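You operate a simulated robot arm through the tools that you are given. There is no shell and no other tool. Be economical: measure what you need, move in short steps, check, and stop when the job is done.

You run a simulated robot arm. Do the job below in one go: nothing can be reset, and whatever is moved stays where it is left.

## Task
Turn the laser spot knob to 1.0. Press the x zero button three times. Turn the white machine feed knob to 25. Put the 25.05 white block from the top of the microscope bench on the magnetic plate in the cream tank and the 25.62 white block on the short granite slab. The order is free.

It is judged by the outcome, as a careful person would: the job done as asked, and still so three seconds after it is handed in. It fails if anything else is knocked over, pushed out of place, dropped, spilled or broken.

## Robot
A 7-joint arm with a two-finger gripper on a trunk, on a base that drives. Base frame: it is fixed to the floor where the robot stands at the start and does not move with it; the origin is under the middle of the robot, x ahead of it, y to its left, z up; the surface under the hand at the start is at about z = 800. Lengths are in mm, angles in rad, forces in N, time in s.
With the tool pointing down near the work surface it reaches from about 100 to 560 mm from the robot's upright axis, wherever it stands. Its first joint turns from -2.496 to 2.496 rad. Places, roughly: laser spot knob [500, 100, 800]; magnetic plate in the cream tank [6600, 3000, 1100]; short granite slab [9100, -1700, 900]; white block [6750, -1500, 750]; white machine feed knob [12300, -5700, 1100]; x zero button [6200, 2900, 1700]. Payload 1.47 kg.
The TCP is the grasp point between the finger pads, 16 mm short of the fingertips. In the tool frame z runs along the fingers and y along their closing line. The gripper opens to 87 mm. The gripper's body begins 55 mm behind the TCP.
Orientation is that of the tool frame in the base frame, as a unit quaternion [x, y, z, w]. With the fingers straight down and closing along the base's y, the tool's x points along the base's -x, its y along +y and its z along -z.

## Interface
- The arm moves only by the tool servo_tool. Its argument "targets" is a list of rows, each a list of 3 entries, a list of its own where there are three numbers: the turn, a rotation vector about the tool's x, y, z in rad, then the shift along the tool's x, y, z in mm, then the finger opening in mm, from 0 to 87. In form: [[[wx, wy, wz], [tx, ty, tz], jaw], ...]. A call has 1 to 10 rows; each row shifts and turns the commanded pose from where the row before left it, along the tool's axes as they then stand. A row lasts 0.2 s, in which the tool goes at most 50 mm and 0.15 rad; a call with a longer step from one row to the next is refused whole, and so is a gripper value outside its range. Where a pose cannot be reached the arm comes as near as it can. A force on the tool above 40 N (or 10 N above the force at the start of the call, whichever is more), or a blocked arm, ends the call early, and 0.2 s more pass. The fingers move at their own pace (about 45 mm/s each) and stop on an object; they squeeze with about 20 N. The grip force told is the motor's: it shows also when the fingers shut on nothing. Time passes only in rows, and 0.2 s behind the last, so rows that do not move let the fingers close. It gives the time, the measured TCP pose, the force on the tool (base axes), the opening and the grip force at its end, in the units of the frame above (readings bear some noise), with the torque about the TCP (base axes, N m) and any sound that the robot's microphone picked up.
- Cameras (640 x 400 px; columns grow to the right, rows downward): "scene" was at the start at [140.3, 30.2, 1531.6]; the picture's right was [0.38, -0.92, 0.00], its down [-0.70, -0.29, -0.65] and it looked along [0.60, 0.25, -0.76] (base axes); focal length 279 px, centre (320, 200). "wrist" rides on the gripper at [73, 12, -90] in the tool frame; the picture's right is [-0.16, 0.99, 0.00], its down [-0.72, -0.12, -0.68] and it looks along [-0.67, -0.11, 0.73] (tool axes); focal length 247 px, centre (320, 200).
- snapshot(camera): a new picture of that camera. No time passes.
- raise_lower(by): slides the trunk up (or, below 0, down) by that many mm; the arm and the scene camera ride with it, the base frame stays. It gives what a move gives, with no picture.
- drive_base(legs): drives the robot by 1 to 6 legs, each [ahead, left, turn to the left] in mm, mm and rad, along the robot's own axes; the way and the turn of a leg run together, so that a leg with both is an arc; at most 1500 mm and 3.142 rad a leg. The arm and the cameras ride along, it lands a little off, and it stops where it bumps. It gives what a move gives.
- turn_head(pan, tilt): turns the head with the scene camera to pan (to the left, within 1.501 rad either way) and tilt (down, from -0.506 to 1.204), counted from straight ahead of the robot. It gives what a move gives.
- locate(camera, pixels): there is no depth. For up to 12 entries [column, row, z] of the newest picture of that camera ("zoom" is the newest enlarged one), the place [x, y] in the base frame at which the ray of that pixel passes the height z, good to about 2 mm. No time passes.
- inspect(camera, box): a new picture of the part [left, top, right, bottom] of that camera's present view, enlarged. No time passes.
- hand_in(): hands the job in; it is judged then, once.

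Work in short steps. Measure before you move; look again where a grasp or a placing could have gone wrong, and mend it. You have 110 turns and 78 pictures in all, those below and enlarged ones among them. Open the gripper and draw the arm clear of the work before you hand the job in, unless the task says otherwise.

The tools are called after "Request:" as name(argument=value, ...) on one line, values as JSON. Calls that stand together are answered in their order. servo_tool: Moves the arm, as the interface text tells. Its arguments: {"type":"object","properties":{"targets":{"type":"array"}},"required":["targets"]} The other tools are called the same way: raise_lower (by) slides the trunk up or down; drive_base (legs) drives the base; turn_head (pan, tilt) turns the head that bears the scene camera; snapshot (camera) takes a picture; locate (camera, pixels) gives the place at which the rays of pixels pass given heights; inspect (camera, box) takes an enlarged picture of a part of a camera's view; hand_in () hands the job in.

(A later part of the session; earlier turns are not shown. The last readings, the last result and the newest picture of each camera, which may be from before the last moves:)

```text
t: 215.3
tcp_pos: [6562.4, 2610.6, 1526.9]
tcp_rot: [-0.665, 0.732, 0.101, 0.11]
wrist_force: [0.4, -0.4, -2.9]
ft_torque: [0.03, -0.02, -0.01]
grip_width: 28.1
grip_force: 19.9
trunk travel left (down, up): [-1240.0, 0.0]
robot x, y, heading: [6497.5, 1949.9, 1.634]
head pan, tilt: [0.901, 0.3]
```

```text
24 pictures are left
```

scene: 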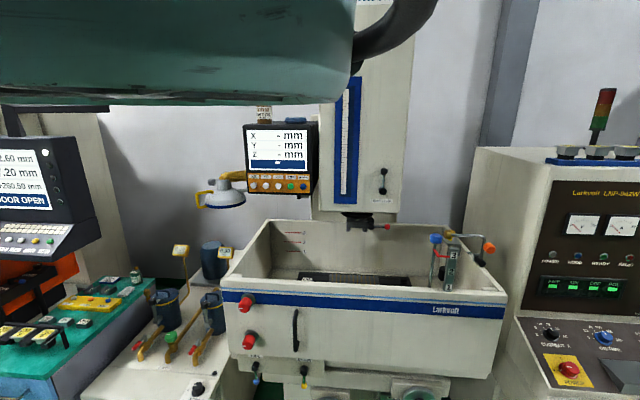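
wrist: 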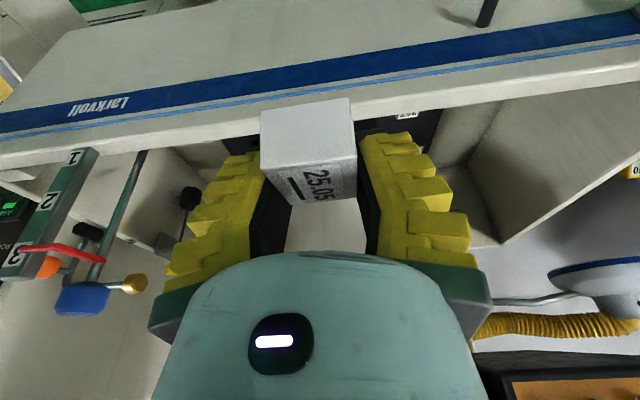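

The hand is at z 1527, just before the rim. I'll locate the rim and plate label, to fix distances.

Request:
locate(camera="wrist", pixels=[[450, 75, 1365], [450, 103, 1365], [200, 105, 1365], [200, 140, 1365], [408, 114, 1100], [440, 112, 1100], [430, 150, 1100], [505, 243, 1365], [215, 160, 1100], [120, 270, 1365]])

```text
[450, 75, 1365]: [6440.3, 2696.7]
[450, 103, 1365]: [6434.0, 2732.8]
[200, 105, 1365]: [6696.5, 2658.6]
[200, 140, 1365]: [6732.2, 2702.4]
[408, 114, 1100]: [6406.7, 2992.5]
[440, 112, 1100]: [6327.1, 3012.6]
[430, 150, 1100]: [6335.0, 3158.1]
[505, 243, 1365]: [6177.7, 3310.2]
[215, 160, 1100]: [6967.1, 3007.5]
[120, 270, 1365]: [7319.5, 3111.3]
```

The rim is at y≈2660–2735. I'll move in 230 mm over the tank (still at z 1527) and 40 mm right, to view the plate from above.

Request:
drive_base(legs=[[230, -40, 0]])

Request:
snapshot(camera="wrist")

```text
t: 217.0
tcp_pos: [6586.4, 2839.8, 1528.0]
tcp_rot: [-0.666, 0.731, 0.102, 0.109]
wrist_force: [0.6, -0.3, -1.8]
ft_torque: [0.03, -0.01, 0.05]
grip_width: 28.2
grip_force: 20.0
trunk travel left (down, up): [-1240.0, 0.0]
robot x, y, heading: [6523.3, 2184.0, 1.634]
head pan, tilt: [0.901, 0.3]
```

```text
23 pictures are left
```

wrist: 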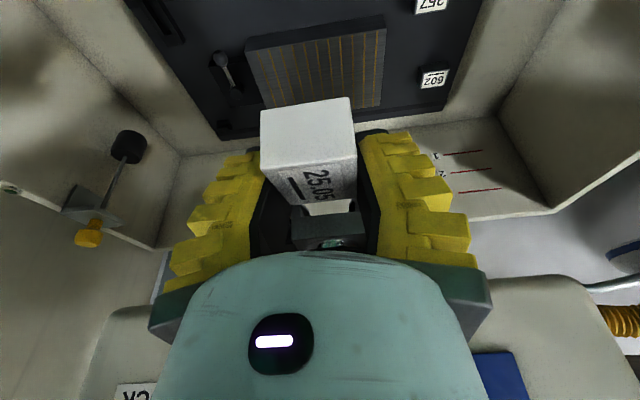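

Now the magnetic plate (ribbed, yellow lines) is visible at (245..385, 15..120). Locating its corners at z≈1100.

Request:
locate(camera="wrist", pixels=[[245, 40, 1100], [386, 15, 1100], [382, 107, 1100], [262, 100, 1100], [315, 62, 1100], [433, 76, 1090], [222, 130, 1090], [443, 105, 1090], [335, 225, 1390]])

Request:
inspect(camera="wrist", box=[190, 0, 460, 150])

```text
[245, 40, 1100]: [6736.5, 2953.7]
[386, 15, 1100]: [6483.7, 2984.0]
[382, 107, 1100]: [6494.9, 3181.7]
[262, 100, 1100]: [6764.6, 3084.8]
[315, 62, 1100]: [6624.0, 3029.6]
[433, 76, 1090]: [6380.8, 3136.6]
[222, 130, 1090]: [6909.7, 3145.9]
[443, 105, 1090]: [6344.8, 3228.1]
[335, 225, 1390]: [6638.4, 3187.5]
```

```text
2.37 times, centred on (325, 75) of wrist
```

zoom: 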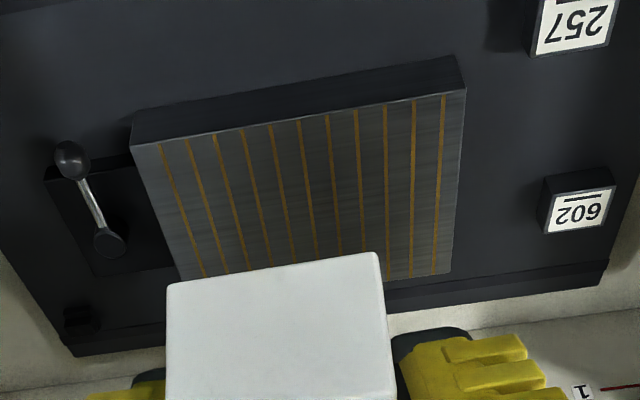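

The plate top spans roughly x 6490–6750, y 2980–3180. I'll aim for about (6615,3050). Descending stepwise: 130 mm down first.

Request:
servo_tool(targets=[[[0, 0, 0], [13, 0, 43], 20], [[0, 0, 0], [13, 0, 43], 20], [[0, 0, 0], [13, 0, 43], 20], [[0, 0, 0], [0, 0, 0], 20]])

Request:
drive_base(legs=[[100, -25, 0]])

Request:
servo_tool(targets=[[[0, 0, 0], [13, 0, 43], 20], [[0, 0, 0], [13, 0, 43], 20], [[0, 0, 0], [0, 0, 0], 20]])

```text
t: 218.0
tcp_pos: [6584.9, 2840.1, 1393.4]
tcp_rot: [-0.666, 0.731, 0.1, 0.11]
wrist_force: [0.4, -0.1, -2.8]
ft_torque: [0.0, -0.02, -0.01]
grip_width: 28.2
grip_force: 19.8
trunk travel left (down, up): [-1240.0, 0.0]
robot x, y, heading: [6523.0, 2181.4, 1.634]
head pan, tilt: [0.901, 0.3]
```

```text
t: 219.3
tcp_pos: [6602.6, 2925.1, 1382.0]
tcp_rot: [-0.667, 0.733, 0.09, 0.099]
wrist_force: [-0.2, -0.1, -2.5]
ft_torque: [0.0, 0.01, 0.0]
grip_width: 28.3
grip_force: 19.9
trunk travel left (down, up): [-1240.0, 0.0]
robot x, y, heading: [6541.6, 2274.2, 1.632]
head pan, tilt: [0.901, 0.3]
stopped in leg 1: the robot was blocked; the commanded pose is now the measured one
```

```text
t: 220.1
tcp_pos: [6602.7, 2925.8, 1296.3]
tcp_rot: [-0.668, 0.732, 0.093, 0.101]
wrist_force: [0.3, -0.2, -2.1]
ft_torque: [0.01, -0.03, 0.0]
grip_width: 28.4
grip_force: 20.1
trunk travel left (down, up): [-1240.0, 0.0]
robot x, y, heading: [6539.3, 2273.3, 1.634]
head pan, tilt: [0.901, 0.3]
```

The drive stopped early. I need to see what is touching: taking a scene view (looks front-left, with the DRO on its right side).

Request:
snapshot(camera="scene")

```text
21 pictures are left
```

scene: 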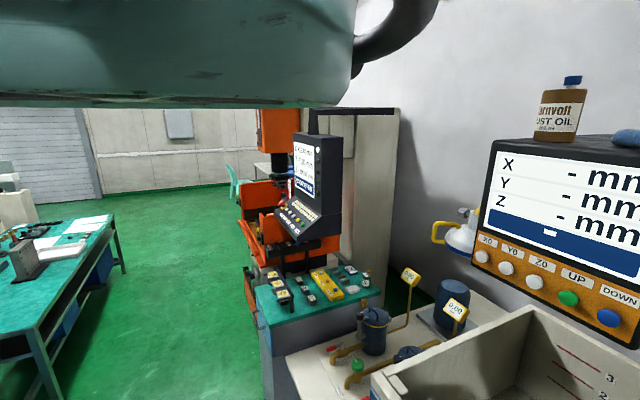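

Likely the hand touched the spindle chuck (x≈6600–6700, bottom z≈1395, front y≈2965). I'll shift left 65 mm to clear it, then alternate driving in and descending.

Request:
drive_base(legs=[[0, 65, 0], [60, 0, 0]])

Request:
servo_tool(targets=[[[0, 0, 0], [24, 0, 22], 20], [[0, 0, 0], [24, 0, 22], 20], [[0, 0, 0], [24, 0, 22], 20], [[0, 0, 0], [0, 0, 0], 20]])

```text
t: 221.6
tcp_pos: [6534.4, 2980.9, 1295.6]
tcp_rot: [-0.667, 0.732, 0.094, 0.101]
wrist_force: [-1.5, 0.8, -3.0]
ft_torque: [0.03, 0.0, -0.02]
grip_width: 27.8
grip_force: 20.1
trunk travel left (down, up): [-1240.0, 0.0]
robot x, y, heading: [6473.7, 2331.7, 1.634]
head pan, tilt: [0.901, 0.3]
```

```text
t: 222.6
tcp_pos: [6531.1, 2938.9, 1233.2]
tcp_rot: [-0.667, 0.733, 0.094, 0.101]
wrist_force: [-0.1, -0.3, -2.0]
ft_torque: [0.01, 0.0, 0.0]
grip_width: 27.8
grip_force: 20.1
out of reach, approached as far as the arm can: row 3
trunk travel left (down, up): [-1240.0, 0.0]
robot x, y, heading: [6473.0, 2333.8, 1.636]
head pan, tilt: [0.901, 0.3]
```

That went freely, so the chuck was the cause. I'll drive in 80 mm, restore the 0.5 rad tilt (as when grasped), and look.

Request:
drive_base(legs=[[80, -12, 0]])

Request:
servo_tool(targets=[[[0, -0.111, 0], [0, 0, 0], 20], [[0, -0.111, 0], [0, 0, 0], 20], [[0, 0, 0], [0, 0, 0], 20]])

Request:
snapshot(camera="wrist")

```text
t: 223.7
tcp_pos: [6537.4, 3017.2, 1232.8]
tcp_rot: [-0.667, 0.732, 0.093, 0.101]
wrist_force: [-0.4, 0.1, -2.3]
ft_torque: [0.02, -0.01, -0.03]
grip_width: 28.1
grip_force: 19.7
trunk travel left (down, up): [-1240.0, 0.0]
robot x, y, heading: [6484.2, 2410.2, 1.637]
head pan, tilt: [0.901, 0.3]
```

```text
t: 224.5
tcp_pos: [6537.6, 3018.9, 1232.9]
tcp_rot: [-0.652, 0.716, 0.167, 0.183]
wrist_force: [0.2, 0.2, -2.2]
ft_torque: [0.01, 0.03, 0.04]
grip_width: 27.7
grip_force: 19.6
trunk travel left (down, up): [-1240.0, 0.0]
robot x, y, heading: [6475.8, 2411.1, 1.635]
head pan, tilt: [0.901, 0.3]
```

```text
20 pictures are left
```

wrist: 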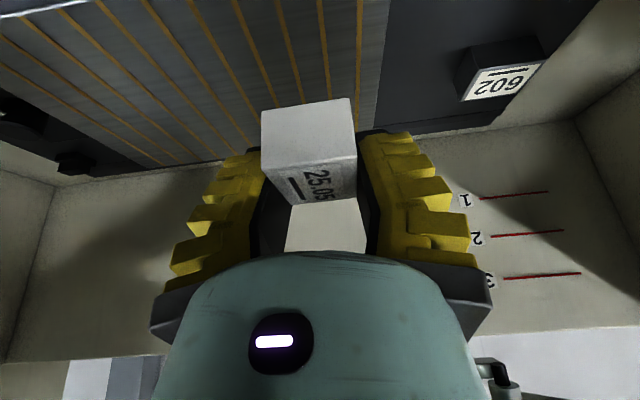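

The block would land about 36 mm inside the plate's left edge. To be safely past the front edge, I'll move 40 mm further in and 8 mm right, then descend 70 mm with the arm.

Request:
drive_base(legs=[[40, -10, 0]])

Request:
servo_tool(targets=[[[0, 0, 0], [11.5, 0, 21], 20], [[0, 0, 0], [11.5, 0, 21], 20], [[0, 0, 0], [11.5, 0, 21], 20], [[0, 0, 0], [0, 0, 0], 20]])

Request:
snapshot(camera="wrist")

```text
t: 225.4
tcp_pos: [6545.3, 3059.2, 1232.8]
tcp_rot: [-0.652, 0.717, 0.166, 0.181]
wrist_force: [-0.7, -0.2, -2.5]
ft_torque: [0.05, 0.02, 0.0]
grip_width: 27.9
grip_force: 20.6
trunk travel left (down, up): [-1240.0, 0.0]
robot x, y, heading: [6488.6, 2447.8, 1.634]
head pan, tilt: [0.901, 0.3]
```

```text
t: 226.4
tcp_pos: [6544.7, 3059.8, 1220.8]
tcp_rot: [-0.652, 0.717, 0.167, 0.182]
wrist_force: [-0.5, 0.7, -2.7]
ft_torque: [0.01, 0.0, -0.01]
grip_width: 28.0
grip_force: 19.8
out of reach, approached as far as the arm can: row 1, 2, 3
trunk travel left (down, up): [-1240.0, 0.0]
robot x, y, heading: [6483.6, 2452.7, 1.633]
head pan, tilt: [0.901, 0.3]
```

```text
19 pictures are left
```

wrist: 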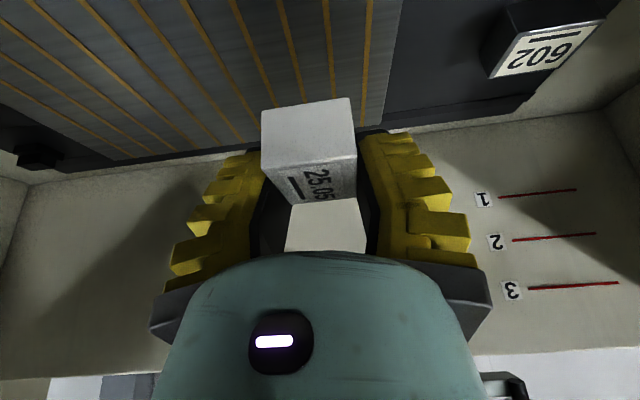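

The arm is at its reach limit at z 1221. I'll use the trunk: lower by 50 mm and check.

Request:
raise_lower(by=-50)

```text
t: 227.3
tcp_pos: [6544.9, 3059.0, 1172.4]
tcp_rot: [-0.652, 0.717, 0.167, 0.183]
wrist_force: [0.2, -0.4, -1.5]
ft_torque: [0.04, 0.06, -0.01]
grip_width: 28.3
grip_force: 20.4
trunk travel left (down, up): [-1190.0, 50.0]
robot x, y, heading: [6486.7, 2453.7, 1.633]
head pan, tilt: [0.901, 0.3]
```

No contact. Lowering another 32 mm, and checking the picture near the plate.

Request:
raise_lower(by=-32)

Request:
snapshot(camera="wrist")

```text
t: 227.9
tcp_pos: [6549.4, 3077.2, 1158.6]
tcp_rot: [-0.649, 0.713, 0.179, 0.199]
wrist_force: [-2.8, -4.2, 36.9]
ft_torque: [-0.42, 0.15, -0.03]
grip_width: 35.3
grip_force: 20.4
trunk travel left (down, up): [-1165.0, 75.0]
robot x, y, heading: [6487.0, 2448.4, 1.637]
head pan, tilt: [0.901, 0.3]
stopped: the force on the tool passed its limit at 185 N (the readings are from after the stop); the commanded pose is now the measured one
```

```text
18 pictures are left
```

wrist: 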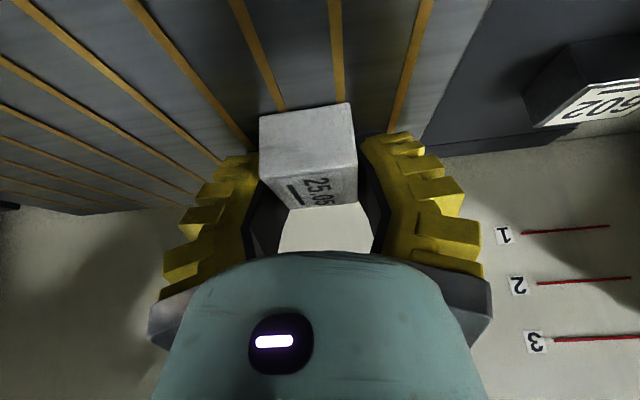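

Contact: the block is on the plate (plate z≈1130). Opening the fingers, then raising straight up and looking.

Request:
servo_tool(targets=[[[0, 0, 0], [0, 0, 0], 45], [[0, 0, 0], [0, 0, 0], 60], [[0, 0, 0], [0, 0, 0], 75], [[0, 0, 0], [0, 0, 0], 75]])

Request:
raise_lower(by=75)

Request:
snapshot(camera="wrist")

```text
t: 228.9
tcp_pos: [6548.2, 3072.0, 1154.4]
tcp_rot: [-0.649, 0.715, 0.173, 0.194]
wrist_force: [5.5, 4.0, 14.6]
ft_torque: [0.02, 0.7, -0.19]
grip_width: 78.9
grip_force: 0.2
trunk travel left (down, up): [-1165.0, 75.0]
robot x, y, heading: [6488.2, 2452.2, 1.629]
head pan, tilt: [0.901, 0.3]
```

```text
t: 230.0
tcp_pos: [6547.5, 3069.2, 1227.8]
tcp_rot: [-0.651, 0.714, 0.173, 0.192]
wrist_force: [0.0, 0.6, 0.6]
ft_torque: [0.0, 0.03, -0.01]
grip_width: 77.6
grip_force: 1.7
trunk travel left (down, up): [-1240.0, 0.0]
robot x, y, heading: [6492.3, 2453.2, 1.64]
head pan, tilt: [0.901, 0.3]
```

```text
17 pictures are left
```

wrist: 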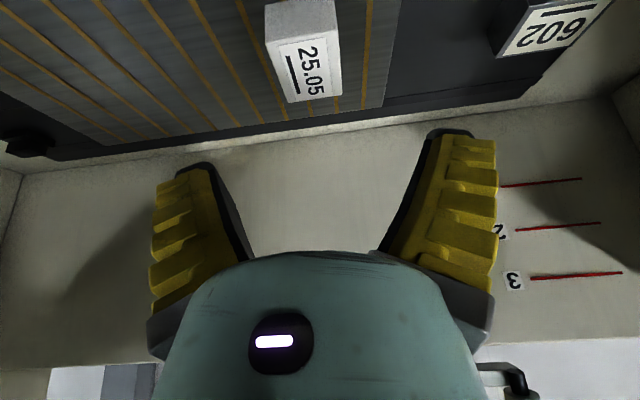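

The 25.05 block sits flat on the magnetic plate. Now withdrawing the way I came: back a little, untilt, rise in stages.

Request:
drive_base(legs=[[-60, 15, 0]])

Request:
servo_tool(targets=[[[0, 0.111, 0], [-8, 0, -16], 60], [[0, 0.111, 0], [-6, 0, -20], 60], [[0, 0, 0], [-12, 0, -26], 60], [[0, 0, 0], [-12, 0, -26], 60], [[0, 0, 0], [0, 0, 0], 60]])

Request:
drive_base(legs=[[-90, 0, 0]])

Request:
servo_tool(targets=[[[0, 0, 0], [-14, 0, -40], 60], [[0, 0, 0], [-14, 0, -40], 60], [[0, 0, 0], [-14, 0, -40], 60], [[0, 0, 0], [-14, 0, -40], 60], [[0, 0, 0], [0, 0, 0], 60]])

```text
t: 231.0
tcp_pos: [6536.3, 3008.2, 1228.5]
tcp_rot: [-0.65, 0.714, 0.173, 0.192]
wrist_force: [-0.6, 0.6, 0.9]
ft_torque: [0.01, 0.01, 0.0]
grip_width: 77.7
grip_force: 2.1
trunk travel left (down, up): [-1240.0, 0.0]
robot x, y, heading: [6482.2, 2391.9, 1.631]
head pan, tilt: [0.901, 0.3]
```

```text
t: 232.4
tcp_pos: [6533.0, 2989.2, 1302.4]
tcp_rot: [-0.666, 0.736, 0.082, 0.09]
wrist_force: [0.4, -0.6, -0.1]
ft_torque: [-0.01, 0.0, 0.0]
grip_width: 64.5
grip_force: 3.3
trunk travel left (down, up): [-1240.0, 0.0]
robot x, y, heading: [6479.1, 2390.4, 1.635]
head pan, tilt: [0.901, 0.3]
stopped in row 5: the arm was blocked; the commanded pose is now the measured one
```

```text
t: 233.5
tcp_pos: [6540.3, 2915.1, 1316.6]
tcp_rot: [-0.666, 0.733, 0.094, 0.104]
wrist_force: [0.1, -0.4, 0.7]
ft_torque: [0.02, -0.01, -0.02]
grip_width: 64.4
grip_force: 3.3
trunk travel left (down, up): [-1240.0, 0.0]
robot x, y, heading: [6483.9, 2297.8, 1.632]
head pan, tilt: [0.901, 0.3]
```

```text
t: 234.5
tcp_pos: [6538.4, 2909.4, 1447.7]
tcp_rot: [-0.667, 0.737, 0.074, 0.079]
wrist_force: [1.0, 10.6, -32.1]
ft_torque: [-2.24, -0.09, 0.03]
grip_width: 64.7
grip_force: 3.3
trunk travel left (down, up): [-1240.0, 0.0]
robot x, y, heading: [6484.6, 2303.2, 1.635]
head pan, tilt: [0.901, 0.3]
stopped in row 4: the force on the tool passed its limit at 127 N (the readings are from after the stop); the commanded pose is now the measured one
```

The hand touched something above (the spindle head). I'll lower 40 mm, back off 70 mm, then rise.

Request:
servo_tool(targets=[[[0, 0, 0], [6, 0, 20], 60], [[0, 0, 0], [6, 0, 20], 60], [[0, 0, 0], [0, 0, 0], 60]])

Request:
drive_base(legs=[[-70, 0, 0]])

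Request:
servo_tool(targets=[[[0, 0, 0], [-6, 0, -30], 60], [[0, 0, 0], [-6, 0, -30], 60], [[0, 0, 0], [-6, 0, -30], 60], [[0, 0, 0], [0, 0, 0], 60]])

```text
t: 235.3
tcp_pos: [6538.1, 2911.7, 1412.3]
tcp_rot: [-0.667, 0.736, 0.08, 0.085]
wrist_force: [0.8, 0.9, 0.0]
ft_torque: [0.02, -0.02, 0.01]
grip_width: 64.4
grip_force: 3.2
trunk travel left (down, up): [-1240.0, 0.0]
robot x, y, heading: [6480.9, 2302.2, 1.638]
head pan, tilt: [0.901, 0.3]
```

```text
t: 236.3
tcp_pos: [6542.6, 2840.8, 1412.3]
tcp_rot: [-0.666, 0.736, 0.08, 0.085]
wrist_force: [-0.1, 0.8, -0.3]
ft_torque: [-0.02, -0.01, -0.02]
grip_width: 64.7
grip_force: 3.1
trunk travel left (down, up): [-1240.0, 0.0]
robot x, y, heading: [6489.4, 2231.3, 1.639]
head pan, tilt: [0.901, 0.3]
```

```text
t: 237.3
tcp_pos: [6542.0, 2838.1, 1505.6]
tcp_rot: [-0.667, 0.736, 0.079, 0.086]
wrist_force: [-0.2, -0.7, 0.5]
ft_torque: [0.02, 0.02, 0.0]
grip_width: 64.7
grip_force: 3.5
trunk travel left (down, up): [-1240.0, 0.0]
robot x, y, heading: [6487.6, 2231.7, 1.637]
head pan, tilt: [0.901, 0.3]
```

Free now. I'll back out of the tank area 450 mm, then tilt the tool towards horizontal while extending, with the fingers closed, for the button.

Request:
drive_base(legs=[[-450, 0, 0]])

Request:
servo_tool(targets=[[[0, -0.14, 0], [-15, 0, 4], 30], [[0, -0.14, 0], [-14, 0, 6], 10], [[0, -0.14, 0], [-13, 0, 8], 0], [[0, -0.14, 0], [-11, 0, 10], 0], [[0, -0.14, 0], [-10, 0, 11], 0], [[0, -0.14, 0], [-8, 0, 12], 0], [[0, -0.13, 0], [-7, 0, 13], 0], [[0, 0, 0], [0, 0, 0], 0]])

```text
t: 240.0
tcp_pos: [6569.4, 2388.7, 1504.3]
tcp_rot: [-0.669, 0.734, 0.079, 0.085]
wrist_force: [0.0, 0.4, 0.1]
ft_torque: [0.0, -0.01, 0.0]
grip_width: 64.5
grip_force: 3.0
trunk travel left (down, up): [-1240.0, 0.0]
robot x, y, heading: [6517.6, 1777.7, 1.642]
head pan, tilt: [0.901, 0.3]
```

```text
t: 241.8
tcp_pos: [6578.0, 2492.4, 1500.8]
tcp_rot: [-0.554, 0.609, 0.383, 0.419]
wrist_force: [0.2, 0.1, -0.2]
ft_torque: [-0.03, 0.02, -0.02]
grip_width: 0.0
grip_force: 20.1
trunk travel left (down, up): [-1240.0, 0.0]
robot x, y, heading: [6521.0, 1783.4, 1.638]
head pan, tilt: [0.901, 0.3]
```

The tool is now tilted 1.2 rad with fingers closed. Raising it ~190 mm to button height and viewing the DRO.

Request:
servo_tool(targets=[[[0, 0, 0], [-35.5, 0, -13.5], 0], [[0, 0, 0], [-35.5, 0, -13.5], 0], [[0, 0, 0], [-35.5, 0, -13.5], 0], [[0, 0, 0], [-35.5, 0, -13.5], 0], [[0, 0, 0], [-35.5, 0, -13.5], 0], [[0, 0, 0], [0, 0, 0], 0]])

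Request:
drive_base(legs=[[0, 330, 0]])

Request:
snapshot(camera="wrist")

```text
t: 243.2
tcp_pos: [6579.7, 2493.9, 1690.9]
tcp_rot: [-0.555, 0.61, 0.382, 0.417]
wrist_force: [-1.2, -1.4, 0.3]
ft_torque: [0.02, 0.02, 0.0]
grip_width: 0.0
grip_force: 19.6
trunk travel left (down, up): [-1240.0, 0.0]
robot x, y, heading: [6519.8, 1784.2, 1.644]
head pan, tilt: [0.901, 0.3]
```

```text
t: 245.4
tcp_pos: [6252.4, 2469.2, 1691.7]
tcp_rot: [-0.555, 0.61, 0.383, 0.418]
wrist_force: [0.3, -0.7, -0.2]
ft_torque: [-0.01, 0.01, -0.01]
grip_width: 0.2
grip_force: 20.6
trunk travel left (down, up): [-1240.0, 0.0]
robot x, y, heading: [6192.8, 1761.5, 1.644]
head pan, tilt: [0.901, 0.3]
```

```text
16 pictures are left
```

wrist: 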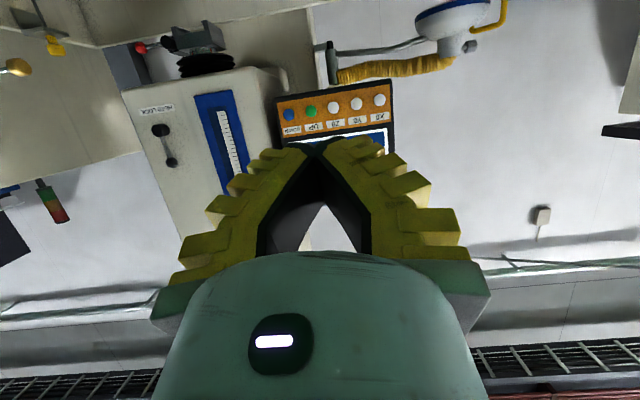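

The DRO is seen upside-down: X0 is the white button at (379,100), estimated at about (6192, 2930, 1672). I'll level the tool to near horizontal, lower 19 mm, and drive to ~100 mm short of it.

Request:
servo_tool(targets=[[[0, -0.145, 0], [0, 0, 0], 0], [[0, -0.145, 0], [0, 0, 0], 0], [[0, 0, 0], [19, 0, 1], 0], [[0, 0, 0], [0, 0, 0], 0]])

Request:
drive_base(legs=[[340, 45, 0]])

Request:
snapshot(camera="wrist")

```text
t: 246.4
tcp_pos: [6252.5, 2469.3, 1673.2]
tcp_rot: [-0.493, 0.542, 0.459, 0.502]
wrist_force: [-0.6, -0.1, 0.4]
ft_torque: [0.0, 0.01, 0.02]
grip_width: 0.0
grip_force: 19.5
trunk travel left (down, up): [-1240.0, 0.0]
robot x, y, heading: [6190.8, 1759.6, 1.649]
head pan, tilt: [0.901, 0.3]
```

```text
t: 248.6
tcp_pos: [6183.2, 2807.7, 1671.5]
tcp_rot: [-0.494, 0.543, 0.459, 0.502]
wrist_force: [0.1, -0.9, -0.3]
ft_torque: [0.03, -0.01, 0.04]
grip_width: 0.0
grip_force: 19.9
trunk travel left (down, up): [-1240.0, 0.0]
robot x, y, heading: [6123.4, 2096.9, 1.64]
head pan, tilt: [0.901, 0.3]
```

```text
15 pictures are left
```

wrist: 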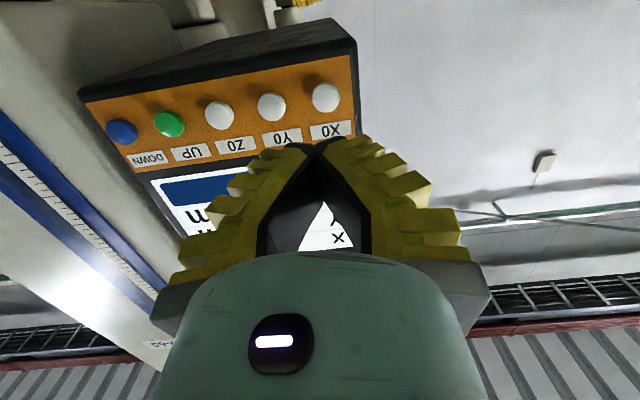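

Triangulated: X0 is at (6192, 2949, 1673). I'll align (up 2 mm) and drive to ~20 mm short of contact.

Request:
servo_tool(targets=[[[0, 0, 0], [-2.5, 0, 0], 0], [[0, 0, 0], [0, 0, 0], 0]])

Request:
drive_base(legs=[[98, -12, 0]])

Request:
snapshot(camera="wrist")

```text
t: 249.2
tcp_pos: [6183.4, 2806.9, 1674.4]
tcp_rot: [-0.494, 0.543, 0.458, 0.501]
wrist_force: [0.3, -0.6, -0.2]
ft_torque: [-0.01, 0.0, 0.0]
grip_width: 0.4
grip_force: 20.1
trunk travel left (down, up): [-1240.0, 0.0]
robot x, y, heading: [6119.8, 2095.5, 1.64]
head pan, tilt: [0.901, 0.3]
```

```text
t: 250.3
tcp_pos: [6188.8, 2905.8, 1674.5]
tcp_rot: [-0.493, 0.543, 0.459, 0.502]
wrist_force: [0.7, -0.8, 0.3]
ft_torque: [-0.03, 0.0, 0.02]
grip_width: 0.0
grip_force: 19.5
trunk travel left (down, up): [-1240.0, 0.0]
robot x, y, heading: [6130.1, 2195.2, 1.64]
head pan, tilt: [0.901, 0.3]
```

```text
14 pictures are left
```

wrist: 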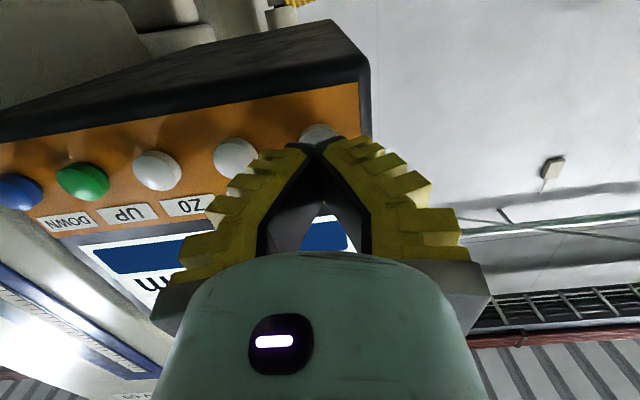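

The fingertips point at X0 directly. Advancing in small steps with the arm to feel the contact.

Request:
servo_tool(targets=[[[0, 0, 0], [0, 0, 6], 0], [[0, 0, 0], [0, 0, 6], 0], [[0, 0, 0], [0, 0, 4], 0], [[0, 0, 0], [0, 0, 0], 0]])

Request:
servo_tool(targets=[[[0, 0, 0], [0, 0, 3], 0], [[0, 0, 0], [0, 0, 3], 0], [[0, 0, 0], [0, 0, 0], 0]])

```text
t: 251.3
tcp_pos: [6190.4, 2921.8, 1673.0]
tcp_rot: [-0.494, 0.542, 0.459, 0.501]
wrist_force: [1.0, -1.6, 0.4]
ft_torque: [0.0, 0.01, -0.02]
grip_width: 5.9
grip_force: 27.9
trunk travel left (down, up): [-1240.0, 0.0]
robot x, y, heading: [6125.6, 2194.1, 1.641]
head pan, tilt: [0.901, 0.3]
heard: click
```

```text
t: 252.2
tcp_pos: [6191.5, 2925.0, 1672.9]
tcp_rot: [-0.492, 0.543, 0.458, 0.503]
wrist_force: [-1.4, -38.2, 5.3]
ft_torque: [0.32, 0.24, -0.11]
grip_width: 6.0
grip_force: 28.5
trunk travel left (down, up): [-1240.0, 0.0]
robot x, y, heading: [6126.9, 2192.0, 1.638]
head pan, tilt: [0.901, 0.3]
```

One click was heard: press 1. I'll retreat fully, then press a second time, counting the clicks.

Request:
servo_tool(targets=[[[0, 0, 0], [0, 0, -10], 0], [[0, 0, 0], [0, 0, -10], 0], [[0, 0, 0], [0, 0, 0], 0], [[0, 0, 0], [0, 0, 0], 0]])

Request:
servo_tool(targets=[[[0, 0, 0], [0, 0, 5], 0], [[0, 0, 0], [0, 0, 5], 0], [[0, 0, 0], [0, 0, 5], 0], [[0, 0, 0], [0, 0, 0], 0]])

```text
t: 253.2
tcp_pos: [6189.8, 2907.3, 1673.9]
tcp_rot: [-0.493, 0.543, 0.458, 0.502]
wrist_force: [-0.3, -0.3, 0.5]
ft_torque: [-0.02, 0.0, -0.02]
grip_width: 0.1
grip_force: 28.0
trunk travel left (down, up): [-1240.0, 0.0]
robot x, y, heading: [6126.8, 2195.9, 1.64]
head pan, tilt: [0.901, 0.3]
```

```text
t: 254.2
tcp_pos: [6191.1, 2921.7, 1673.2]
tcp_rot: [-0.494, 0.544, 0.458, 0.501]
wrist_force: [1.4, -2.5, -0.2]
ft_torque: [0.0, -0.01, -0.04]
grip_width: 6.2
grip_force: 28.0
trunk travel left (down, up): [-1240.0, 0.0]
robot x, y, heading: [6128.5, 2194.6, 1.64]
head pan, tilt: [0.901, 0.3]
heard: click
```

Second click heard. Retreating and pressing the third time.

Request:
servo_tool(targets=[[[0, 0, 0], [0, 0, -8], 0], [[0, 0, 0], [0, 0, -8], 0], [[0, 0, 0], [0, 0, 0], 0], [[0, 0, 0], [0, 0, 0], 0]])

Request:
servo_tool(targets=[[[0, 0, 0], [0, 0, 5], 0], [[0, 0, 0], [0, 0, 5], 0], [[0, 0, 0], [0, 0, 6], 0], [[0, 0, 0], [0, 0, 0], 0]])

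Request:
servo_tool(targets=[[[0, 0, 0], [0, 0, -10], 0], [[0, 0, 0], [0, 0, -10], 0], [[0, 0, 0], [0, 0, -20], 0], [[0, 0, 0], [0, 0, 0], 0]])

Request:
drive_base(legs=[[-450, 0, 0]])

```text
t: 255.2
tcp_pos: [6188.6, 2906.2, 1673.8]
tcp_rot: [-0.493, 0.542, 0.459, 0.502]
wrist_force: [0.0, -0.9, 0.0]
ft_torque: [-0.01, 0.01, 0.02]
grip_width: 0.3
grip_force: 27.9
trunk travel left (down, up): [-1240.0, 0.0]
robot x, y, heading: [6126.7, 2195.7, 1.643]
head pan, tilt: [0.901, 0.3]
```

```text
t: 256.1
tcp_pos: [6190.8, 2923.2, 1673.5]
tcp_rot: [-0.493, 0.543, 0.458, 0.502]
wrist_force: [0.9, -3.3, 0.1]
ft_torque: [0.02, 0.01, -0.01]
grip_width: 6.0
grip_force: 28.7
trunk travel left (down, up): [-1240.0, 0.0]
robot x, y, heading: [6126.9, 2195.0, 1.636]
head pan, tilt: [0.901, 0.3]
heard: click
```

```text
t: 257.1
tcp_pos: [6186.2, 2882.0, 1676.5]
tcp_rot: [-0.494, 0.543, 0.459, 0.502]
wrist_force: [-0.4, 0.0, -0.1]
ft_torque: [0.02, -0.01, 0.0]
grip_width: 0.0
grip_force: 28.2
trunk travel left (down, up): [-1240.0, 0.0]
robot x, y, heading: [6124.4, 2195.9, 1.639]
head pan, tilt: [0.901, 0.3]
```

```text
t: 259.9
tcp_pos: [6219.6, 2433.9, 1677.0]
tcp_rot: [-0.492, 0.544, 0.457, 0.503]
wrist_force: [0.6, 0.0, -1.2]
ft_torque: [0.02, -0.03, -0.01]
grip_width: 0.0
grip_force: 27.9
trunk travel left (down, up): [-1240.0, 0.0]
robot x, y, heading: [6158.5, 1748.1, 1.641]
head pan, tilt: [0.901, 0.3]
```

Three clicks in total; x zero is done. Now I'll lower and re-tilt the arm to the picking posture here in the open, then drive back round to the right side of the microscope bench.

Request:
servo_tool(targets=[[[0, 0, 0], [47, 0, 4], 30], [[0, 0, 0], [47, 0, 4], 60], [[0, 0, 0], [47, 0, 4], 80], [[0, 0, 0], [47, 0, 4], 80], [[0, 0.143, 0], [0, 0, 0], 80], [[0, 0.143, 0], [0, 0, 0], 80], [[0, 0.143, 0], [0, 0, 0], 80], [[0, 0.143, 0], [0, 0, 0], 80], [[0, 0.143, 0], [0, 0, 0], 80], [[0, 0.143, 0], [0, 0, 0], 80]])

Request:
servo_tool(targets=[[[0, 0.143, 0], [0, 0, 0], 80], [[0, 0, 0], [19, 0, 35], 80], [[0, 0, 0], [19, 0, 35], 80], [[0, 0, 0], [19, 0, 35], 80], [[0, 0, 0], [19, 0, 35], 80], [[0, 0, 0], [0, 0, 0], 80]])

Request:
drive_base(legs=[[-877, -9, 0], [-877, -9, 0], [-649, 747, 0], [-796, 81, 0], [-796, 81, 0], [-232, -1157, 0]])

```text
t: 262.1
tcp_pos: [6218.5, 2435.9, 1486.7]
tcp_rot: [-0.638, 0.704, 0.21, 0.229]
wrist_force: [0.2, -0.2, -0.1]
ft_torque: [0.02, 0.02, -0.02]
grip_width: 81.3
grip_force: 1.2
trunk travel left (down, up): [-1240.0, 0.0]
robot x, y, heading: [6157.4, 1746.7, 1.643]
head pan, tilt: [0.901, 0.3]
```

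```text
t: 263.5
tcp_pos: [6217.4, 2437.6, 1329.0]
tcp_rot: [-0.652, 0.717, 0.166, 0.18]
wrist_force: [0.0, 0.0, 0.1]
ft_torque: [0.0, -0.03, 0.0]
grip_width: 81.5
grip_force: 1.3
trunk travel left (down, up): [-1240.0, 0.0]
robot x, y, heading: [6160.6, 1747.1, 1.639]
head pan, tilt: [0.901, 0.3]
```

```text
t: 290.5
tcp_pos: [6786.3, -1762.1, 1328.6]
tcp_rot: [-0.647, 0.722, 0.164, 0.181]
wrist_force: [-0.3, 0.2, -0.3]
ft_torque: [0.05, -0.01, -0.01]
grip_width: 81.2
grip_force: 0.9
trunk travel left (down, up): [-1240.0, 0.0]
robot x, y, heading: [6718.0, -2445.2, 1.624]
head pan, tilt: [0.901, 0.3]
```

At the bench's right side. I'll move the hand to just short of the 25.62 block, lower to z≈950 and look.

Request:
drive_base(legs=[[291, -115, 0]])

Request:
raise_lower(by=-379)

Request:
snapshot(camera="wrist")

```text
t: 292.6
tcp_pos: [6887.4, -1468.4, 1328.9]
tcp_rot: [-0.645, 0.724, 0.164, 0.181]
wrist_force: [0.1, 0.5, 0.0]
ft_torque: [0.0, -0.02, -0.02]
grip_width: 81.6
grip_force: 0.7
trunk travel left (down, up): [-1240.0, 0.0]
robot x, y, heading: [6817.4, -2158.8, 1.624]
head pan, tilt: [0.901, 0.3]
```

```text
t: 296.2
tcp_pos: [6887.5, -1467.4, 949.3]
tcp_rot: [-0.646, 0.723, 0.164, 0.182]
wrist_force: [0.4, 0.0, 1.0]
ft_torque: [0.02, 0.02, -0.03]
grip_width: 81.8
grip_force: 0.8
trunk travel left (down, up): [-861.0, 379.0]
robot x, y, heading: [6820.9, -2158.5, 1.618]
head pan, tilt: [0.901, 0.3]
```

```text
13 pictures are left
```

wrist: 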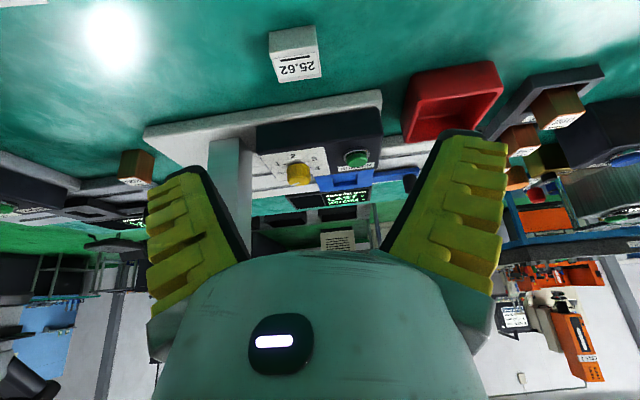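

25.62 is at (296,60), well aligned. Locating its corners with top z≈794.

Request:
locate(camera="wrist", pixels=[[274, 56, 794], [317, 48, 794], [282, 82, 794], [321, 76, 794], [298, 65, 794], [271, 34, 768], [315, 26, 768], [298, 65, 800]])

```text
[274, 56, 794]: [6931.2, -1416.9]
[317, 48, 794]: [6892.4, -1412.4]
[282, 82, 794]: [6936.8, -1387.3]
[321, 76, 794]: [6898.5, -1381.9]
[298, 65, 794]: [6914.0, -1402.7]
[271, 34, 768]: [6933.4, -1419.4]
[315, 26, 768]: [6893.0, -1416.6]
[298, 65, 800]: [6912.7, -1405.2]
```

Block centre (6914.7,-1399.6), 39×30 mm, aligned with the fingers. Driving the offset, lowering to TCP≈797 and gripping.

Request:
drive_base(legs=[[66, -30, 0]])

Request:
raise_lower(by=-70)

Request:
snapshot(camera="wrist")

```text
t: 297.2
tcp_pos: [6913.6, -1400.8, 949.6]
tcp_rot: [-0.646, 0.723, 0.164, 0.182]
wrist_force: [0.5, -0.5, 0.2]
ft_torque: [-0.02, -0.03, 0.02]
grip_width: 81.8
grip_force: 1.0
trunk travel left (down, up): [-861.0, 379.0]
robot x, y, heading: [6846.5, -2086.0, 1.623]
head pan, tilt: [0.901, 0.3]
```

```text
t: 298.3
tcp_pos: [6913.0, -1400.4, 880.1]
tcp_rot: [-0.647, 0.723, 0.164, 0.181]
wrist_force: [-0.8, -0.4, 0.4]
ft_torque: [-0.02, -0.01, 0.0]
grip_width: 81.9
grip_force: 1.8
trunk travel left (down, up): [-791.0, 449.0]
robot x, y, heading: [6842.8, -2089.5, 1.621]
head pan, tilt: [0.901, 0.3]
```

```text
12 pictures are left
```

wrist: 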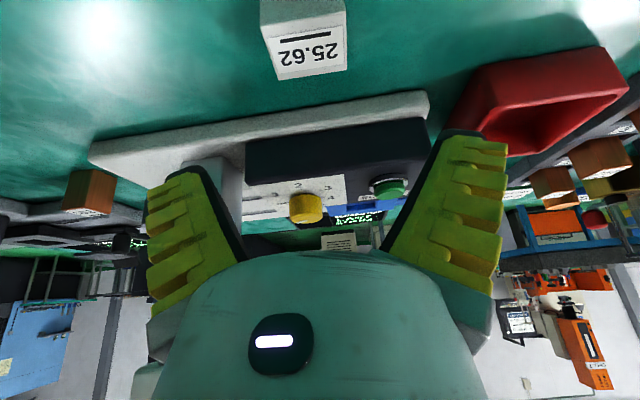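

The top centre at (308,55) matches the expected (308,49). Lowering 83 mm and closing.

Request:
raise_lower(by=-82)

Request:
servo_tool(targets=[[[0, 0, 0], [-2, 0, 1], 60], [[0, 0, 0], [0, 0, 0], 40], [[0, 0, 0], [0, 0, 0], 20], [[0, 0, 0], [0, 0, 0], 20], [[0, 0, 0], [0, 0, 0], 20], [[0, 0, 0], [0, 0, 0], 20]])

Request:
raise_lower(by=60)

Request:
snapshot(camera="wrist")

```text
t: 299.5
tcp_pos: [6914.0, -1400.1, 798.0]
tcp_rot: [-0.646, 0.724, 0.163, 0.181]
wrist_force: [0.8, 0.1, 0.5]
ft_torque: [-0.03, 0.02, 0.0]
grip_width: 81.7
grip_force: 1.3
trunk travel left (down, up): [-709.0, 531.0]
robot x, y, heading: [6841.1, -2089.9, 1.619]
head pan, tilt: [0.901, 0.3]
```

```text
t: 300.9
tcp_pos: [6914.5, -1396.8, 798.7]
tcp_rot: [-0.645, 0.723, 0.164, 0.183]
wrist_force: [3.0, -1.7, 10.5]
ft_torque: [-0.06, -0.22, 0.09]
grip_width: 38.0
grip_force: 20.0
trunk travel left (down, up): [-709.0, 531.0]
robot x, y, heading: [6842.9, -2087.7, 1.623]
head pan, tilt: [0.901, 0.3]
```

```text
t: 301.9
tcp_pos: [6912.8, -1399.3, 857.1]
tcp_rot: [-0.647, 0.723, 0.163, 0.18]
wrist_force: [-0.3, 0.4, -2.1]
ft_torque: [0.06, 0.01, 0.01]
grip_width: 37.9
grip_force: 20.2
trunk travel left (down, up): [-769.0, 471.0]
robot x, y, heading: [6840.4, -2092.0, 1.628]
head pan, tilt: [0.901, 0.3]
```

```text
11 pictures are left
```

wrist: 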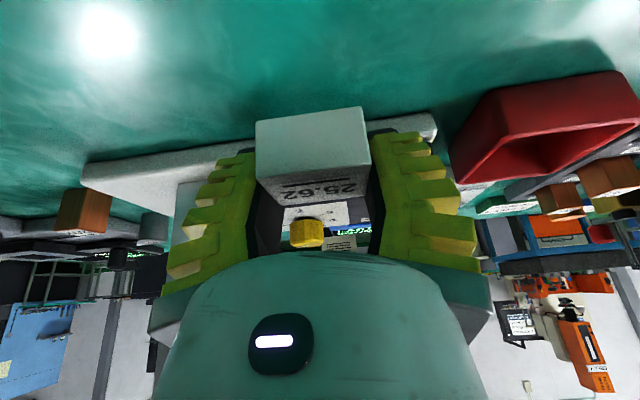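

25.62 is held firmly. Raising, backing off and driving towards the slab area; then turning so the head camera faces +x.

Request:
raise_lower(by=390)

Request:
drive_base(legs=[[-300, 0, 0], [-404, -813, 0], [0, 0, -2.6]])

Request:
snapshot(camera="scene")

```text
t: 305.7
tcp_pos: [6914.0, -1398.7, 1246.7]
tcp_rot: [-0.645, 0.724, 0.163, 0.181]
wrist_force: [-1.1, -0.4, -1.9]
ft_torque: [0.03, 0.01, 0.01]
grip_width: 38.1
grip_force: 19.8
trunk travel left (down, up): [-1159.0, 81.0]
robot x, y, heading: [6842.9, -2089.7, 1.624]
head pan, tilt: [0.901, 0.3]
```

```text
t: 318.2
tcp_pos: [7988.0, -3379.5, 1248.0]
tcp_rot: [0.523, 0.817, -0.131, 0.206]
wrist_force: [1.3, 0.8, -2.7]
ft_torque: [0.01, 0.01, 0.0]
grip_width: 37.6
grip_force: 20.3
trunk travel left (down, up): [-1159.0, 81.0]
robot x, y, heading: [7692.1, -2754.0, -0.976]
head pan, tilt: [0.901, 0.3]
```

```text
10 pictures are left
```

scene: 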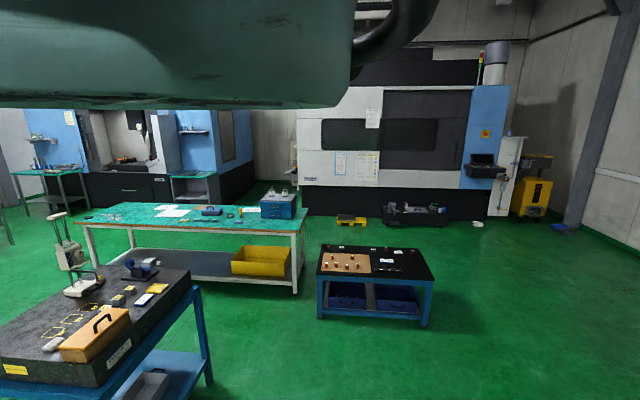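

The granite slab on the blue stand is at lower left; the white machine's panel is near (487,165). I'll locate the slab's corners and zoom on it.

Request:
locate(camera="scene", pixels=[[190, 271, 900], [108, 264, 900], [100, 360, 900], [0, 345, 900], [205, 382, 0], [95, 375, 900], [130, 318, 900], [100, 272, 900], [155, 292, 900], [487, 168, 1100], [320, 315, 0], [425, 325, 0]])

Request:
inspect(camera="scene", box=[0, 205, 215, 400])

```text
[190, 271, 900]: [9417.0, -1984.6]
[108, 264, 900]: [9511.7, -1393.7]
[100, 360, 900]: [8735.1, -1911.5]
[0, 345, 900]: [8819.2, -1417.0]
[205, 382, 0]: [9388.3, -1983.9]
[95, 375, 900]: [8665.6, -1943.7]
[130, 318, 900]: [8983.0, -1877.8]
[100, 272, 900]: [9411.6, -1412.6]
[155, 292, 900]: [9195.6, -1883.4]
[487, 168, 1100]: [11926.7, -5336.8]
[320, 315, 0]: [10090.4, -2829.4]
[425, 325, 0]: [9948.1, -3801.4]
```

```text
2.05 times, centred on (108, 302) of scene
```

zoom: 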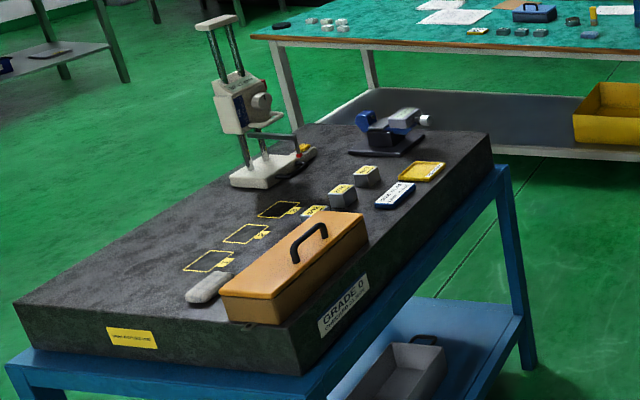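

There's a free area on the slab's near (-x) end, around (8790,-1530). I'll turn the arm to +x, then drive round to that end.

Request:
locate(camera="zoom", pixels=[[165, 285, 900], [15, 303, 900], [290, 328, 900], [130, 290, 900], [205, 260, 900], [208, 295, 900], [490, 133, 900], [310, 123, 900]])

Request:
drive_base(legs=[[0, 0, 1.056], [450, 265, 0], [78, 967, 0]])

Request:
snapshot(camera="wrist")

```text
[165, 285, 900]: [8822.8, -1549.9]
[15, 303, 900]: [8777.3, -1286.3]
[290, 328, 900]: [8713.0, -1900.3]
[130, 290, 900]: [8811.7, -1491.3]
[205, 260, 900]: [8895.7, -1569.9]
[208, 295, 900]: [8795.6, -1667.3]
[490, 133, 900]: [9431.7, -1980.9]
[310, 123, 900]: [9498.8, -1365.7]
```

```text
t: 328.6
tcp_pos: [8804.5, -1523.1, 1246.7]
tcp_rot: [0.036, 0.969, -0.007, 0.243]
wrist_force: [-0.3, -0.4, -2.8]
ft_torque: [-0.03, -0.03, -0.01]
grip_width: 37.7
grip_force: 20.0
trunk travel left (down, up): [-1159.0, 81.0]
robot x, y, heading: [8113.9, -1475.1, 0.091]
head pan, tilt: [0.901, 0.3]
```

```text
8 pictures are left
```

wrist: 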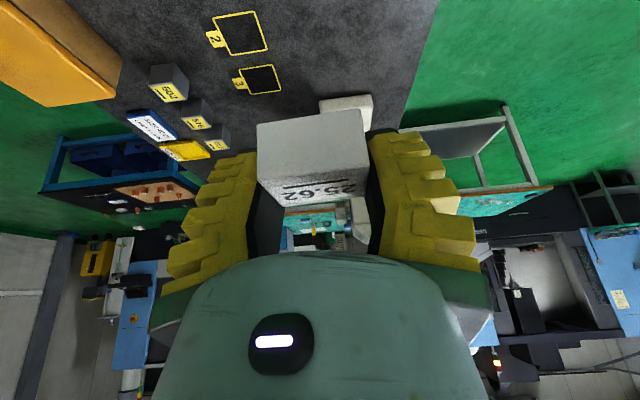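

The area below the hand is the slab's empty near-left region. Lowering 250 mm and looking before touching down.

Request:
raise_lower(by=-250)

Request:
snapshot(camera="wrist")

```text
t: 331.2
tcp_pos: [8803.9, -1522.5, 996.6]
tcp_rot: [0.037, 0.969, -0.009, 0.243]
wrist_force: [-0.7, -0.6, -2.3]
ft_torque: [0.02, -0.01, -0.01]
grip_width: 37.6
grip_force: 20.0
trunk travel left (down, up): [-909.0, 331.0]
robot x, y, heading: [8109.8, -1476.8, 0.085]
head pan, tilt: [0.901, 0.3]
```

```text
7 pictures are left
```

wrist: 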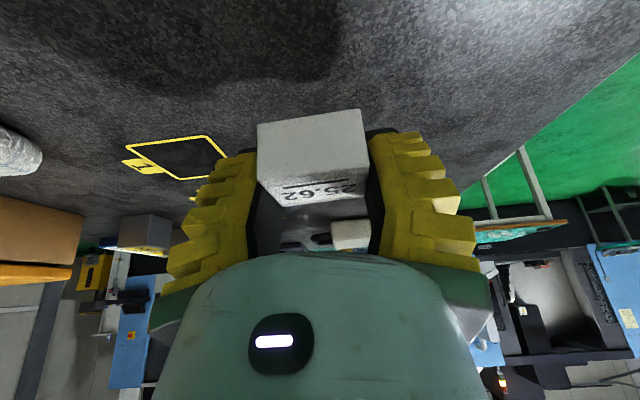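

Clear granite all round. Lowering 40 mm, then easing down in 4 mm steps until contact.

Request:
raise_lower(by=-38)

Request:
servo_tool(targets=[[[0, 0, 0], [1.7, 0, 3.1], 20], [[0, 0, 0], [1.7, 0, 3.1], 20], [[0, 0, 0], [1.7, 0, 3.1], 20], [[0, 0, 0], [1.7, 0, 3.1], 20], [[0, 0, 0], [1.7, 0, 3.1], 20], [[0, 0, 0], [1.7, 0, 3.1], 20]])

```text
t: 332.0
tcp_pos: [8803.4, -1520.9, 959.4]
tcp_rot: [0.037, 0.969, -0.008, 0.244]
wrist_force: [0.4, 0.3, -1.4]
ft_torque: [0.01, -0.05, -0.02]
grip_width: 37.7
grip_force: 19.8
trunk travel left (down, up): [-871.0, 369.0]
robot x, y, heading: [8112.3, -1474.3, 0.088]
head pan, tilt: [0.901, 0.3]
```

```text
t: 332.6
tcp_pos: [8809.9, -1522.9, 959.8]
tcp_rot: [0.037, 0.967, -0.009, 0.252]
wrist_force: [-8.6, 1.1, 22.6]
ft_torque: [0.03, 0.35, 0.0]
grip_width: 39.4
grip_force: 19.6
trunk travel left (down, up): [-871.0, 369.0]
robot x, y, heading: [8112.7, -1476.3, 0.092]
head pan, tilt: [0.901, 0.3]
stopped in row 3: the force on the tool passed its limit at 45 N (the readings are from after the stop); the commanded pose is now the measured one
```

Contact on the slab. Releasing and raising to check.

Request:
servo_tool(targets=[[[0, 0, 0], [0, 0, 0], 50], [[0, 0, 0], [0, 0, 0], 65], [[0, 0, 0], [0, 0, 0], 80], [[0, 0, 0], [0, 0, 0], 80]])

Request:
raise_lower(by=100)

Request:
snapshot(camera="wrist")

```text
t: 333.6
tcp_pos: [8807.4, -1523.1, 956.3]
tcp_rot: [0.037, 0.968, -0.009, 0.247]
wrist_force: [-0.3, -0.7, -0.7]
ft_torque: [0.0, -0.02, -0.04]
grip_width: 81.7
grip_force: 0.9
trunk travel left (down, up): [-871.0, 369.0]
robot x, y, heading: [8114.6, -1476.6, 0.087]
head pan, tilt: [0.901, 0.3]
```

```text
t: 334.9
tcp_pos: [8807.8, -1523.3, 1055.3]
tcp_rot: [0.036, 0.968, -0.008, 0.248]
wrist_force: [0.8, 0.3, -1.0]
ft_torque: [0.01, 0.0, 0.03]
grip_width: 81.7
grip_force: 0.7
trunk travel left (down, up): [-971.0, 269.0]
robot x, y, heading: [8113.5, -1481.4, 0.088]
head pan, tilt: [0.901, 0.3]
```

```text
6 pictures are left
```

wrist: 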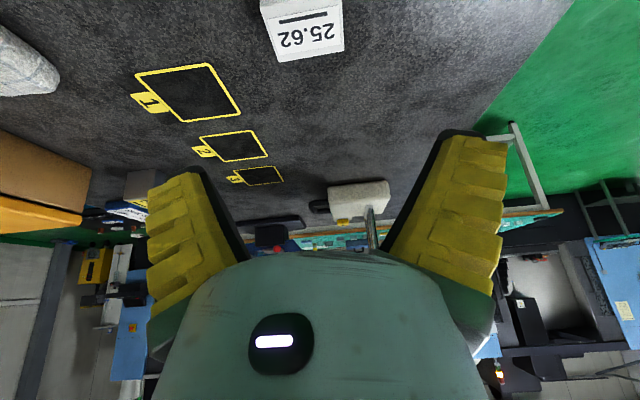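

The 25.62 block sits on the slab. Now raising and driving round to the white machine's panel near (12300,-5700).

Request:
raise_lower(by=250)

Request:
drive_base(legs=[[-122, -1264, 0], [535, -875, 0], [535, -875, 0], [846, -652, 0], [846, -652, 0]])

Request:
snapshot(camera="wrist")

```text
t: 337.5
tcp_pos: [8807.5, -1522.6, 1306.4]
tcp_rot: [0.037, 0.968, -0.008, 0.25]
wrist_force: [1.0, -0.3, 0.0]
ft_torque: [0.01, -0.06, 0.0]
grip_width: 81.7
grip_force: 0.6
trunk travel left (down, up): [-1221.0, 19.0]
robot x, y, heading: [8111.6, -1476.4, 0.087]
head pan, tilt: [0.901, 0.3]
```

```text
t: 364.0
tcp_pos: [11768.5, -5688.0, 1306.3]
tcp_rot: [0.053, 0.967, -0.013, 0.25]
wrist_force: [-0.4, 0.2, 0.7]
ft_torque: [0.01, 0.0, 0.0]
grip_width: 81.6
grip_force: 0.2
trunk travel left (down, up): [-1221.0, 19.0]
robot x, y, heading: [11076.4, -5618.6, 0.06]
head pan, tilt: [0.901, 0.3]
```

```text
5 pictures are left
```

wrist: 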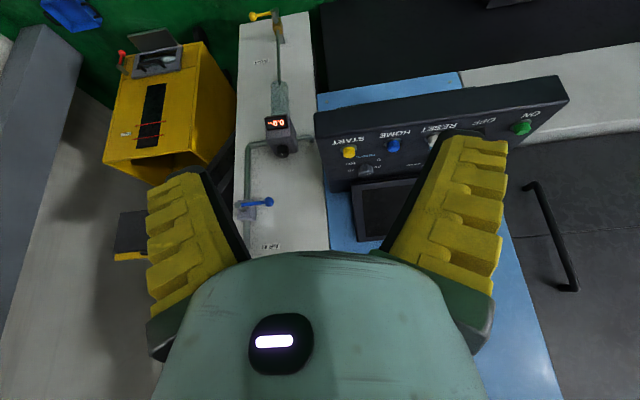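

The panel appears upside-down; the feed knob seems to be at (365,168) next to START. Enlarging.

Request:
inspect(camera="wrist", box=[310, 110, 430, 195])

Request:
locate(camera="wrist", pixels=[[365, 169, 1100], [365, 169, 1120], [349, 152, 1100], [520, 128, 1100], [315, 112, 1060], [565, 78, 1060]])

```text
4.71 times, centred on (370, 152) of wrist
```

zoom: 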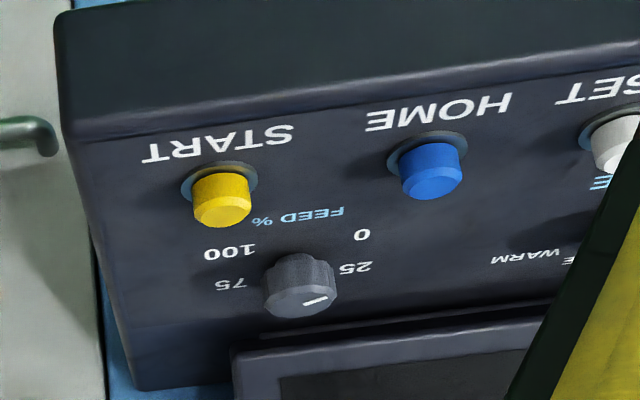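

```text
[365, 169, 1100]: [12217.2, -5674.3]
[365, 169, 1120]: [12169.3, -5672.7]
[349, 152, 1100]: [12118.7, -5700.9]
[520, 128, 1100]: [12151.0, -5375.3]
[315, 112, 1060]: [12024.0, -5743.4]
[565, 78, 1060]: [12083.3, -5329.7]
```

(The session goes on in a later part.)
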